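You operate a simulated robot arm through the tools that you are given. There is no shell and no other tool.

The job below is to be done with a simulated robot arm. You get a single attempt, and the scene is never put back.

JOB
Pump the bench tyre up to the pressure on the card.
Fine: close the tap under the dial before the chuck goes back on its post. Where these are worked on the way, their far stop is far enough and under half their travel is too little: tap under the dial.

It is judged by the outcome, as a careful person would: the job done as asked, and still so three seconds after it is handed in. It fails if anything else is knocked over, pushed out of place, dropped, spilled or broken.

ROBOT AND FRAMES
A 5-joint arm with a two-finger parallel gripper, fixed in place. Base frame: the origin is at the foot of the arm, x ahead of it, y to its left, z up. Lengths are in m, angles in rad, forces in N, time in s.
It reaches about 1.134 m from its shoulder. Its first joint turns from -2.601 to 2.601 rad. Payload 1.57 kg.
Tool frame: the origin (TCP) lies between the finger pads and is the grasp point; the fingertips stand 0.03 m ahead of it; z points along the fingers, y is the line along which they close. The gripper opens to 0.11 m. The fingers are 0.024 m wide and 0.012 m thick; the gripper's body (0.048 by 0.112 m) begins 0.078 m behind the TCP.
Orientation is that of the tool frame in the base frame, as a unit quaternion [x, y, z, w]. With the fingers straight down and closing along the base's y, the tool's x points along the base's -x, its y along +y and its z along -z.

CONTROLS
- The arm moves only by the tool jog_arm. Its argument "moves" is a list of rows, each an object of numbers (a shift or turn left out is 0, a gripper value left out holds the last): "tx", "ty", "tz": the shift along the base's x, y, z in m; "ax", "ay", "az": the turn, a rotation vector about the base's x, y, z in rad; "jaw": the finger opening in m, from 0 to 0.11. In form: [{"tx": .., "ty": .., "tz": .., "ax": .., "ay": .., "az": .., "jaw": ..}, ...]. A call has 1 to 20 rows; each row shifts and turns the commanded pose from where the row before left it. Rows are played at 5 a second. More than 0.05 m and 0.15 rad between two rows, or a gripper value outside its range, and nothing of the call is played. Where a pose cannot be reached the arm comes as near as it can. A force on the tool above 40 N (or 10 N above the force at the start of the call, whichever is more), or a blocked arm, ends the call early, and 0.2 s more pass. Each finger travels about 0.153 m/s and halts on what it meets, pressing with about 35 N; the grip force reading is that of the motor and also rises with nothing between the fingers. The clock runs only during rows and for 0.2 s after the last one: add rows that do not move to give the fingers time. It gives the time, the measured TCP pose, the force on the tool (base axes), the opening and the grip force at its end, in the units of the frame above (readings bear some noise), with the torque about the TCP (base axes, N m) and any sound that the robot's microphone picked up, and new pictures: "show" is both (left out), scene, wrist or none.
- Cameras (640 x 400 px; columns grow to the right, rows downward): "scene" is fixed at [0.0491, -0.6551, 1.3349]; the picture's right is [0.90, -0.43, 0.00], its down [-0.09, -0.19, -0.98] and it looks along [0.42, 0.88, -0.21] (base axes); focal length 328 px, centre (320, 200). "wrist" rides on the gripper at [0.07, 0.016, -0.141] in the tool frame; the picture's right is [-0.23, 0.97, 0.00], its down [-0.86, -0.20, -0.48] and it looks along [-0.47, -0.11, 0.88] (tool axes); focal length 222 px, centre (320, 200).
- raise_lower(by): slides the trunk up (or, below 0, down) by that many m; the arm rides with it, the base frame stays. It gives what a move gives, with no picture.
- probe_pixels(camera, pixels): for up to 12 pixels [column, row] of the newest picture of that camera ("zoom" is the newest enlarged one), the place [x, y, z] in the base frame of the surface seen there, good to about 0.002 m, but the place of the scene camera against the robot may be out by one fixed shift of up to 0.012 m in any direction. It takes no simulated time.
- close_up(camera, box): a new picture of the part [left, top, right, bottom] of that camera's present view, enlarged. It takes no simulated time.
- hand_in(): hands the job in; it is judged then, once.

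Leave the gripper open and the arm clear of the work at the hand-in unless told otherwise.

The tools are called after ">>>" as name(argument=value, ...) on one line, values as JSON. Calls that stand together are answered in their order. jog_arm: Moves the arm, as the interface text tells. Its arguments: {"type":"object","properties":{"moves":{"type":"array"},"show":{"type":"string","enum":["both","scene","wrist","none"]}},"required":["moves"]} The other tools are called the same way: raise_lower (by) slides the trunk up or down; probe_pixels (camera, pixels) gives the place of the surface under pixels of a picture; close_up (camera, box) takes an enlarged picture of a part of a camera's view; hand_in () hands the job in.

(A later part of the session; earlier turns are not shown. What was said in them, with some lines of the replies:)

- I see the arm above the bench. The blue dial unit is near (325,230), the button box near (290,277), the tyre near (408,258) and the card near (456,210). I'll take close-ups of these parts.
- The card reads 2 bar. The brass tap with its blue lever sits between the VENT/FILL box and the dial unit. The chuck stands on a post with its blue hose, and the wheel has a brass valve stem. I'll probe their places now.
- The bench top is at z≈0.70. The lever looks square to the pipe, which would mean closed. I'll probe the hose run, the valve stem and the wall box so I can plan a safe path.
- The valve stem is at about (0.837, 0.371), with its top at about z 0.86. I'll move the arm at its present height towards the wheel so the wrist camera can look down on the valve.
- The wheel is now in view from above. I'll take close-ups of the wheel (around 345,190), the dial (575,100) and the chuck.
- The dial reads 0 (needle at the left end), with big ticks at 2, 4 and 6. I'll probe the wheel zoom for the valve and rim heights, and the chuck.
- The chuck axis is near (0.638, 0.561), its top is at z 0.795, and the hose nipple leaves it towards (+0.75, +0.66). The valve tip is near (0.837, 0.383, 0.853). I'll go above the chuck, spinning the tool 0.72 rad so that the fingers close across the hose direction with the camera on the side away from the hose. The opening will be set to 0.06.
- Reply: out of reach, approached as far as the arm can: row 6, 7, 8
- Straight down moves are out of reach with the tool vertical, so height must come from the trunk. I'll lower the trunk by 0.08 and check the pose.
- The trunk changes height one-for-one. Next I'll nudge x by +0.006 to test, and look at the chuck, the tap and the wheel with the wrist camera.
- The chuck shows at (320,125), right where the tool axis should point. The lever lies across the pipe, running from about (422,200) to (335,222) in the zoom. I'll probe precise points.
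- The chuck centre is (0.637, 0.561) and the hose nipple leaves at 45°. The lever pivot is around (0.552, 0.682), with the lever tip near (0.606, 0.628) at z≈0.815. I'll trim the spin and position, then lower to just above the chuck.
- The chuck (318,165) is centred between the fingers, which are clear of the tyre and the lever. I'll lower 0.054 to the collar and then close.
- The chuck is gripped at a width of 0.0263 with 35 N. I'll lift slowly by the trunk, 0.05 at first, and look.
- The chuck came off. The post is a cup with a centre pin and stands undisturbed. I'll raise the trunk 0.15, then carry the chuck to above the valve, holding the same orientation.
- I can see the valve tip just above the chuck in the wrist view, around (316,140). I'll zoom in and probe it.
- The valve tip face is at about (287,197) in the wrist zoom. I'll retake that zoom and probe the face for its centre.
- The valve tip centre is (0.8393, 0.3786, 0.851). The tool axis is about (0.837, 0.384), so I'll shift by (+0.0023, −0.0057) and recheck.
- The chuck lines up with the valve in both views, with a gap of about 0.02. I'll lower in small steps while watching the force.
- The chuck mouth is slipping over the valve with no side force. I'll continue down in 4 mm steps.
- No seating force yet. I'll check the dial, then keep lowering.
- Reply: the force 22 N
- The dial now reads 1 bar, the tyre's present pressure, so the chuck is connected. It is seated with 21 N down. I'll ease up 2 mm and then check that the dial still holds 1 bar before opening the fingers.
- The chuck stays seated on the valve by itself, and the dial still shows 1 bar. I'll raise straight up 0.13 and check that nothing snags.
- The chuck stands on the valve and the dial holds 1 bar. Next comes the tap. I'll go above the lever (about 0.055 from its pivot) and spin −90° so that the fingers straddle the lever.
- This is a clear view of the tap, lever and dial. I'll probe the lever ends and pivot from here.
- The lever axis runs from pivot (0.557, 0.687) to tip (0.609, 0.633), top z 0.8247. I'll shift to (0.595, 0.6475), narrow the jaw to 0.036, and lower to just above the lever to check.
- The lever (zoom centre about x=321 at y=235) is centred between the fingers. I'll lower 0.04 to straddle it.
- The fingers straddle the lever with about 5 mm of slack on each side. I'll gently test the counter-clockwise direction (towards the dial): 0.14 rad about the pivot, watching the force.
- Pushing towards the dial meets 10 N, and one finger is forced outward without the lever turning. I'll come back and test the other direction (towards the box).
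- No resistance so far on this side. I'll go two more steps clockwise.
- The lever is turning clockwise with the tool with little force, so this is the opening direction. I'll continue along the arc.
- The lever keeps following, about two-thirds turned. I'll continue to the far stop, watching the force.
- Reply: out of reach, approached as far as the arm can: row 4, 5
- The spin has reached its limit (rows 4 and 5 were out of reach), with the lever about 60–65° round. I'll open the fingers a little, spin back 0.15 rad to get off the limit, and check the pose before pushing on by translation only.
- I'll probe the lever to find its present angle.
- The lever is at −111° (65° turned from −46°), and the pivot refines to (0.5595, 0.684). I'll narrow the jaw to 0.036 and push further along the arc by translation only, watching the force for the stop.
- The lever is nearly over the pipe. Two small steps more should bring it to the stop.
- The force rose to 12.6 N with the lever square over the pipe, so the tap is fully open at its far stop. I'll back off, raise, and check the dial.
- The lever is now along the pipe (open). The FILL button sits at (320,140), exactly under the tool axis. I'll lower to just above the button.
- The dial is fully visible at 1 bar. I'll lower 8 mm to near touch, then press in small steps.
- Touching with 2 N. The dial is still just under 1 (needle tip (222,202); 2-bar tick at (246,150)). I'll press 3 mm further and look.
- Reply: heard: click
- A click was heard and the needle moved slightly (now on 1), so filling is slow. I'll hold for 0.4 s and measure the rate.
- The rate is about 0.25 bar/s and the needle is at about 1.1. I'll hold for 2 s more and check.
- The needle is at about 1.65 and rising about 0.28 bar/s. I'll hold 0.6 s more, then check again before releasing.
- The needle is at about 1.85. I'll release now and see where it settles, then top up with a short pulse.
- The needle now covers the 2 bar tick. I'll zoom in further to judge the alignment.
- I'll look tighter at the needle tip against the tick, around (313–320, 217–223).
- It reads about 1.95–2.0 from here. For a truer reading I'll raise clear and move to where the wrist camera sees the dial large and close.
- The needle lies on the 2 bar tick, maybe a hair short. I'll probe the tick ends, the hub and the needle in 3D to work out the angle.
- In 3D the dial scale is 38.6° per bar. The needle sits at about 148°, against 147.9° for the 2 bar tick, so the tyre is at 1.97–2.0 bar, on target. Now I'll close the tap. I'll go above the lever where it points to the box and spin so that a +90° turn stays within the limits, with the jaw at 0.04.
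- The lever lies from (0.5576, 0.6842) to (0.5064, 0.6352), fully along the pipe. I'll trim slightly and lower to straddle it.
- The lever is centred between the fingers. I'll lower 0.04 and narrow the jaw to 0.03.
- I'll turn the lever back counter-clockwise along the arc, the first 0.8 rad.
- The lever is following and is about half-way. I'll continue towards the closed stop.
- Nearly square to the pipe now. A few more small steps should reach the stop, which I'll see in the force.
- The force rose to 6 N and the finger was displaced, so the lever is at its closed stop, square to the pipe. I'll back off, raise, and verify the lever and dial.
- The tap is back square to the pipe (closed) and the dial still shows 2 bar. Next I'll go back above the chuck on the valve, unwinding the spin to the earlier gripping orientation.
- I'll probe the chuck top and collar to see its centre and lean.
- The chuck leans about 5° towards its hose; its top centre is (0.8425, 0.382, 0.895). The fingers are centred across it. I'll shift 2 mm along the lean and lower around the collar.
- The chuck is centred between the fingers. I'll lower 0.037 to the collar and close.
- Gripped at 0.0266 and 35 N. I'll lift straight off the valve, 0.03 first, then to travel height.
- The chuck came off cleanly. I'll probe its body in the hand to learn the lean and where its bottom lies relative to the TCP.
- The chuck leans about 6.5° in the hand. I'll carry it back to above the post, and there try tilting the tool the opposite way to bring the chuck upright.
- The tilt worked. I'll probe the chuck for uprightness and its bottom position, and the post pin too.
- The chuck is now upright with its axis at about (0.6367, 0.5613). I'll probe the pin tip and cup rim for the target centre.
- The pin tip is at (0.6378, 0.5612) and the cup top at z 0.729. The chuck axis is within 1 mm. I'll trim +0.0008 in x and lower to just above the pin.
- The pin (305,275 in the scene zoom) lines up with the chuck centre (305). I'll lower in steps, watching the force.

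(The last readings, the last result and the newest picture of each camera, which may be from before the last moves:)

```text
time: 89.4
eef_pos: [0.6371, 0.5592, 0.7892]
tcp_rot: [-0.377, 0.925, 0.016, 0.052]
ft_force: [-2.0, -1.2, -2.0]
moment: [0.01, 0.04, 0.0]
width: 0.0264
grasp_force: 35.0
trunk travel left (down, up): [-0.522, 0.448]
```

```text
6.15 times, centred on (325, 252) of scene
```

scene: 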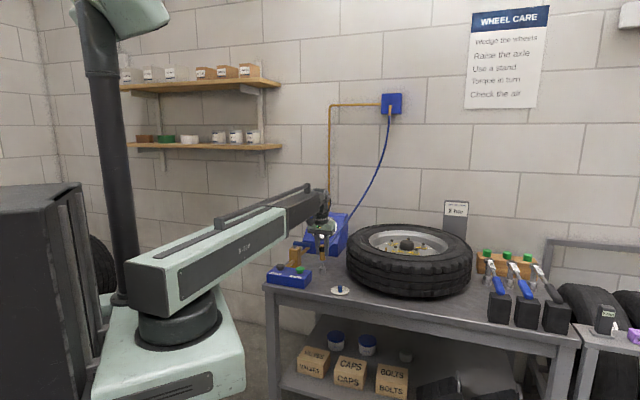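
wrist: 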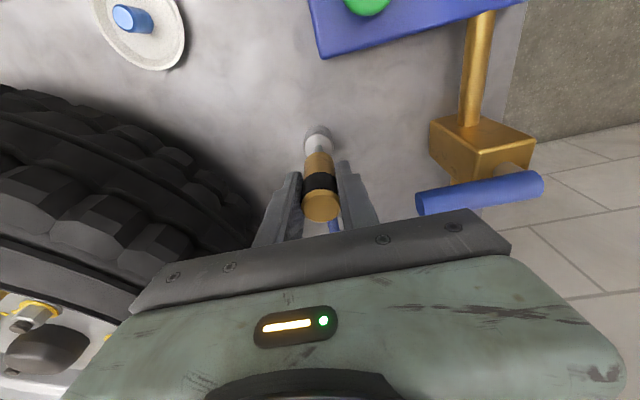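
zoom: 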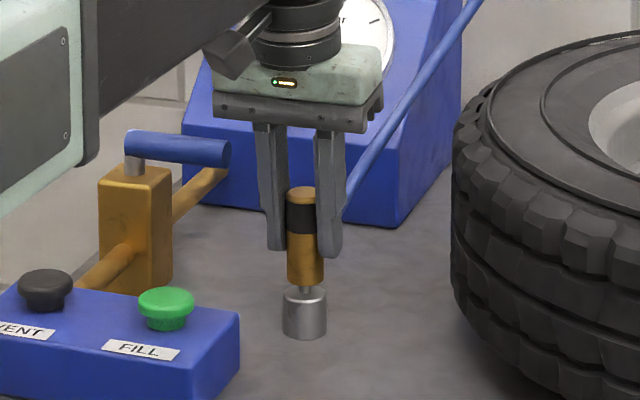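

The chuck is over the pin and sliding down freely. I'll continue to seat it.

>>> raise_lower(by=-0.006)

>>> raise_lower(by=-0.003)

>>> close_up(camera="scene", box=[295, 220, 355, 285])

```text
time: 89.9
eef_pos: [0.6381, 0.5602, 0.7838]
tcp_rot: [-0.376, 0.925, 0.016, 0.052]
ft_force: [0.4, -1.0, -1.3]
moment: [-0.08, 0.01, -0.03]
width: 0.0264
grasp_force: 35.0
trunk travel left (down, up): [-0.516, 0.454]
```

```text
time: 90.4
eef_pos: [0.6371, 0.5595, 0.7798]
tcp_rot: [-0.377, 0.925, 0.016, 0.052]
ft_force: [-1.0, -0.4, -2.7]
moment: [0.01, 0.01, 0.01]
width: 0.0263
grasp_force: 35.0
trunk travel left (down, up): [-0.513, 0.457]
```

```text
6.15 times, centred on (325, 252) of scene
```

zoom: 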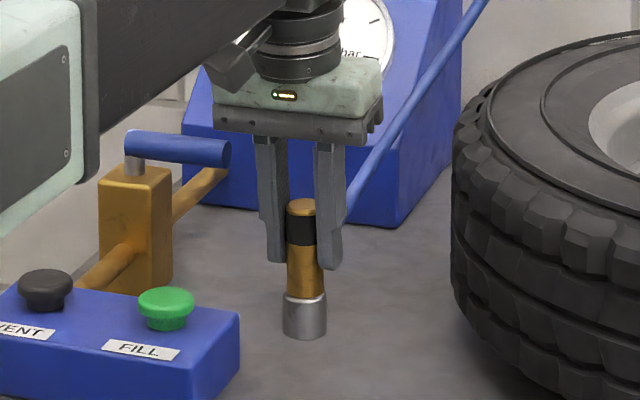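

Nearly seated. I'll go down 2 mm more to feel contact.

>>> raise_lower(by=-0.002)

>>> raise_lower(by=-0.0015)

```text
time: 91.0
eef_pos: [0.6374, 0.5588, 0.7814]
tcp_rot: [-0.375, 0.925, 0.016, 0.054]
ft_force: [5.7, 3.9, 21.0]
moment: [0.35, -0.07, -0.07]
width: 0.0266
grasp_force: 34.7
trunk travel left (down, up): [-0.511, 0.459]
```

```text
time: 91.5
eef_pos: [0.6367, 0.559, 0.7789]
tcp_rot: [-0.376, 0.925, 0.016, 0.052]
ft_force: [3.2, 1.5, 21.3]
moment: [0.18, 0.09, -0.04]
width: 0.0264
grasp_force: 34.6
trunk travel left (down, up): [-0.509, 0.461]
```

Seated with 21 N. I'll ease off by 2.5 mm and open the fingers gently.

>>> raise_lower(by=0.0025)

>>> jog_arm(moves=[{"jaw": 0.032}, {"jaw": 0.04}, {"jaw": 0.05}, {"jaw": 0.055}, {}])

>>> close_up(camera="scene", box=[295, 220, 355, 285])

>>> close_up(camera="wrist", box=[270, 110, 370, 240])

```text
time: 92.0
eef_pos: [0.6364, 0.5587, 0.7804]
tcp_rot: [-0.377, 0.925, 0.015, 0.051]
ft_force: [-1.1, -1.6, -2.9]
moment: [-0.06, 0.06, -0.01]
width: 0.0265
grasp_force: 35.5
trunk travel left (down, up): [-0.512, 0.458]
```

```text
time: 93.2
eef_pos: [0.6369, 0.5604, 0.7809]
tcp_rot: [-0.376, 0.925, 0.016, 0.053]
ft_force: [1.0, 0.7, 0.4]
moment: [0.0, 0.0, -0.01]
width: 0.055
grasp_force: 0.1
trunk travel left (down, up): [-0.512, 0.458]
```

scene: 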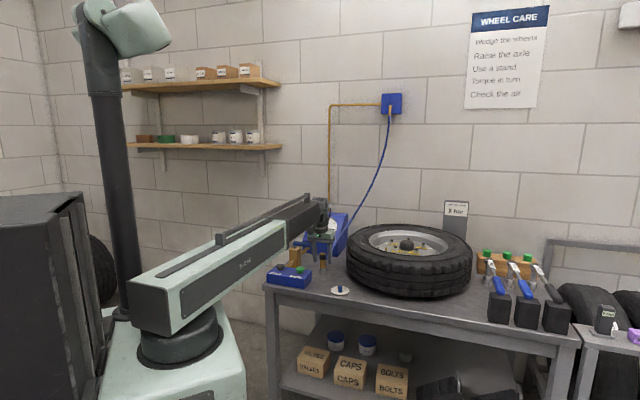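
wrist: 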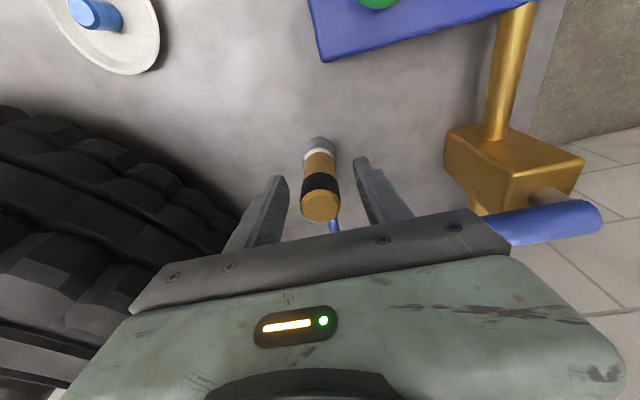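

```text
6.15 times, centred on (325, 252) of scene
```

zoom: 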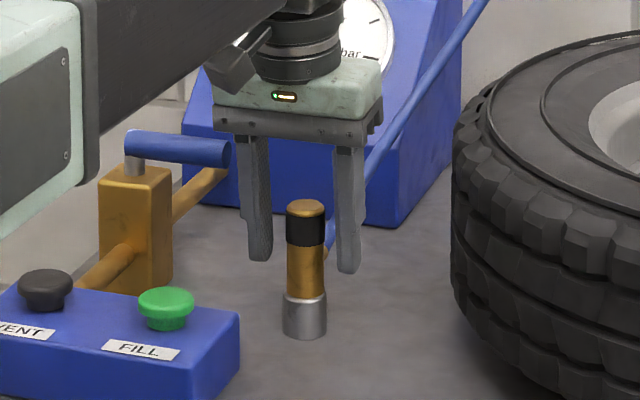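

```text
3.08 times, centred on (320, 175) of wrist
```

zoom: 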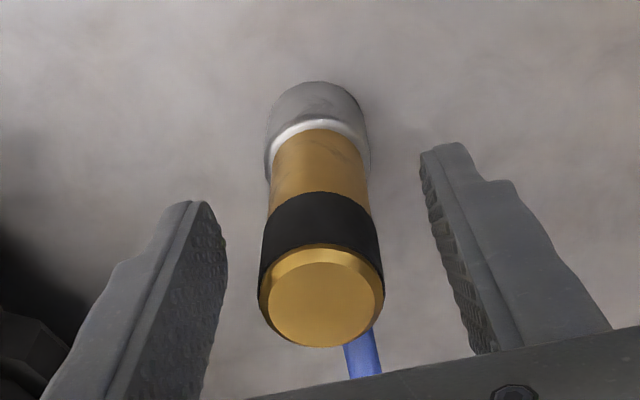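

The chuck stands on its post, released. I'll raise straight up clear.

>>> raise_lower(by=0.23)

>>> jog_arm(moves=[{"ax": -0.036, "ay": 0.041}, {"ax": -0.036, "ay": 0.041}, {}])

>>> close_up(camera="scene", box=[265, 205, 355, 290])

>>> close_up(camera="wrist", box=[290, 90, 350, 150])

```text
time: 95.6
eef_pos: [0.6375, 0.5604, 1.0083]
tcp_rot: [-0.376, 0.925, 0.015, 0.052]
ft_force: [0.7, 0.1, 0.0]
moment: [-0.01, -0.03, 0.02]
width: 0.0548
grasp_force: 0.1
trunk travel left (down, up): [-0.742, 0.228]
```

```text
time: 96.4
eef_pos: [0.6367, 0.5609, 1.0083]
tcp_rot: [-0.376, 0.927, -0.002, 0.0]
ft_force: [-0.6, -0.6, 1.0]
moment: [-0.01, 0.0, 0.02]
width: 0.055
grasp_force: 0.1
trunk travel left (down, up): [-0.742, 0.228]
```

scene: 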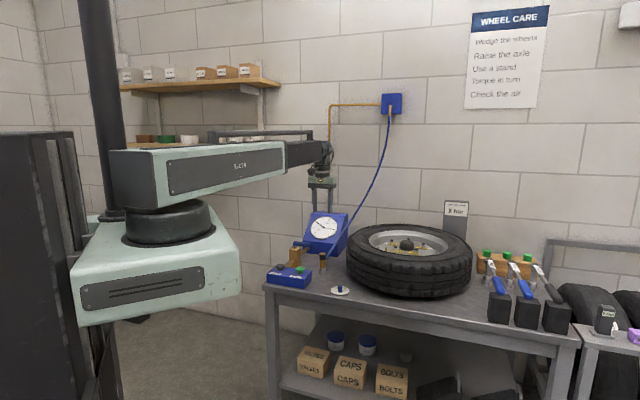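
wrist: 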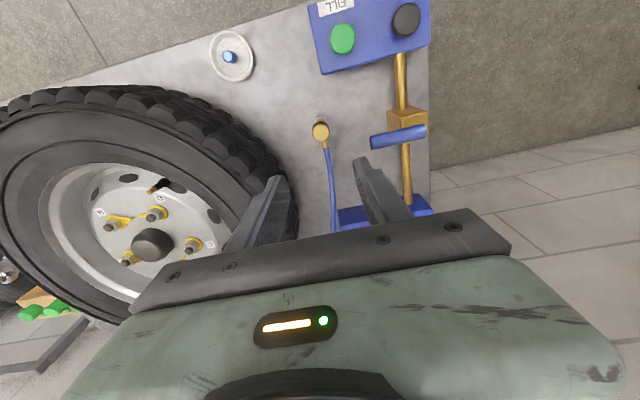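

```text
4.71 times, centred on (310, 248) of scene
```

zoom: 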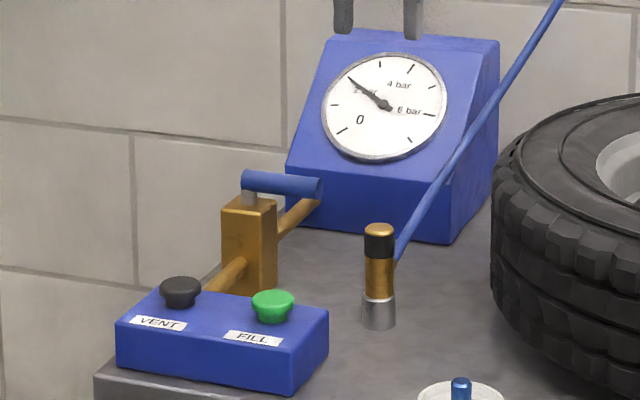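

```text
6.67 times, centred on (320, 120) of wrist
```

zoom: 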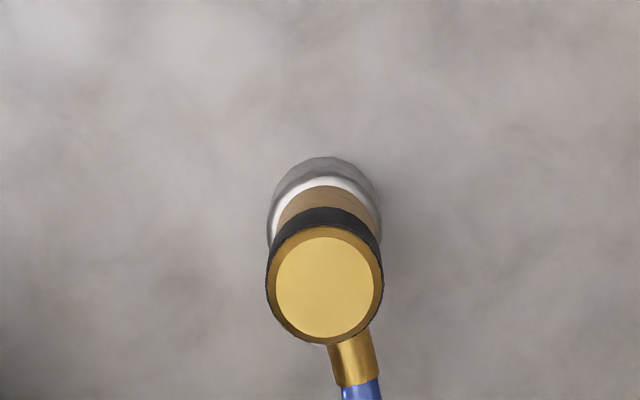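

Everything is back as it was: chuck on its post, tap square (closed), dial at 2 bar. I'll retreat to near the start pose with the gripper open, then do a last check.

>>> raise_lower(by=0.1)

>>> jog_arm(moves=[{"tx": -0.031, "ty": -0.0115, "az": -0.13}, {"tx": -0.031, "ty": -0.0115, "az": -0.13}, {"tx": -0.031, "ty": -0.0115, "az": -0.13}, {"tx": -0.031, "ty": -0.0115, "az": -0.13}, {"tx": -0.031, "ty": -0.0115, "az": -0.13}, {"tx": -0.031, "ty": -0.0115, "az": -0.12, "jaw": 0.11}, {}, {}])

>>> close_up(camera="scene", box=[265, 200, 475, 305])

>>> close_up(camera="scene", box=[295, 205, 350, 280])

```text
time: 97.7
eef_pos: [0.6368, 0.5602, 1.1086]
tcp_rot: [-0.376, 0.927, -0.003, -0.001]
ft_force: [-0.2, 0.5, 0.4]
moment: [0.02, 0.02, 0.02]
width: 0.0552
grasp_force: 0.0
trunk travel left (down, up): [-0.842, 0.128]
```

```text
time: 99.5
eef_pos: [0.4519, 0.4938, 1.1082]
tcp_rot: [-0.001, 1.0, -0.002, -0.002]
ft_force: [0.6, 0.7, 0.2]
moment: [0.01, 0.05, 0.01]
width: 0.1098
grasp_force: 0.1
trunk travel left (down, up): [-0.842, 0.128]
```

scene: 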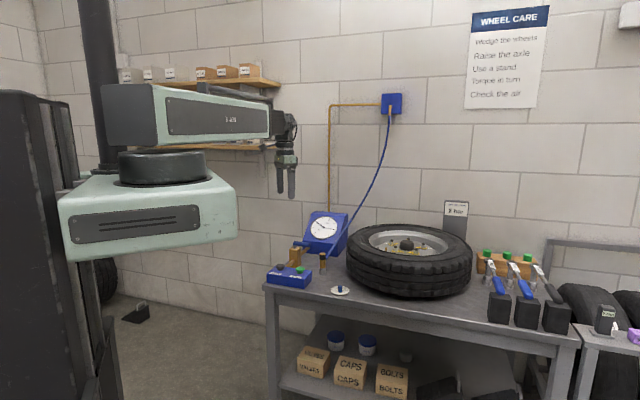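
wrist: 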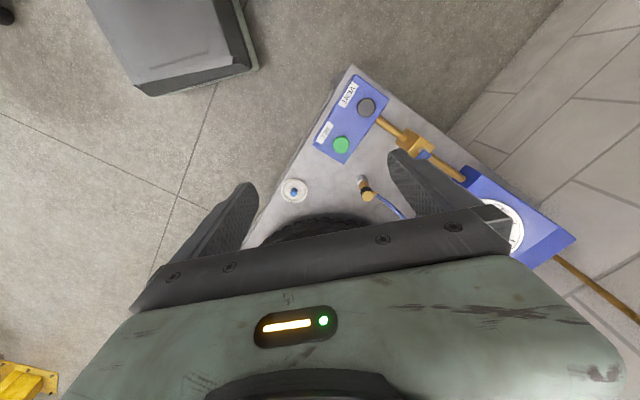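

```text
3.05 times, centred on (370, 252) of scene
```

zoom: 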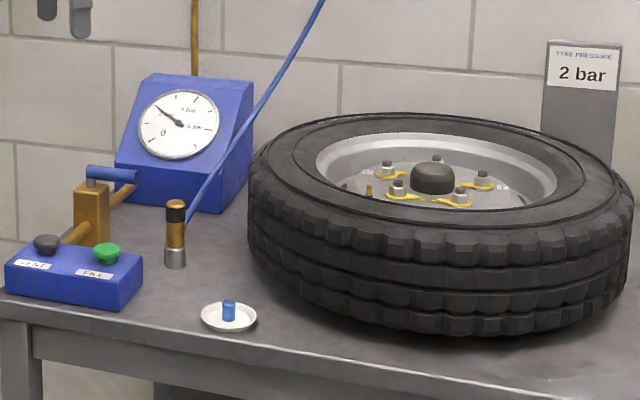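

```text
5.33 times, centred on (322, 242) of scene
```

zoom: 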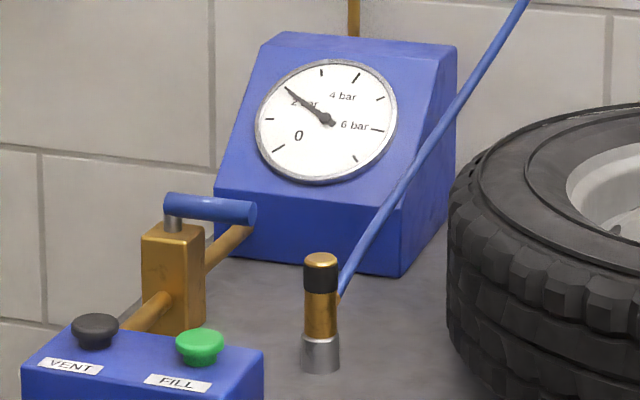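

The arm is back at its start pose with the gripper open. The tyre was filled to the 2 bar mark, the tap is closed, the chuck stands on its post, and nothing else has moved. I'm handing in.

>>> hand_in()

```text
The job is handed in.
```

The bench tyre is at about 2 bar, the pressure on the card, and the job is handed in. I read the dial at 1.97 to 2.0 bar. It started near 1 bar.

- **Filling:** I put the chuck on the valve, opened the tap under the dial to its far stop, and held FILL until the needle reached the 2 bar mark.
- **Tap:** I closed it fully, back to its stop, before the chuck came off the valve.
- **Chuck:** It is back on its post, seated and released.
- **Bench:** In the last pictures nothing else had moved, and the dust cap is still in its dish. The arm is back at its start position with the gripper open.

The dial still shows 2 bar with the chuck on its post, although it read 0 there at the start. I take that to be pressure left in the closed line.
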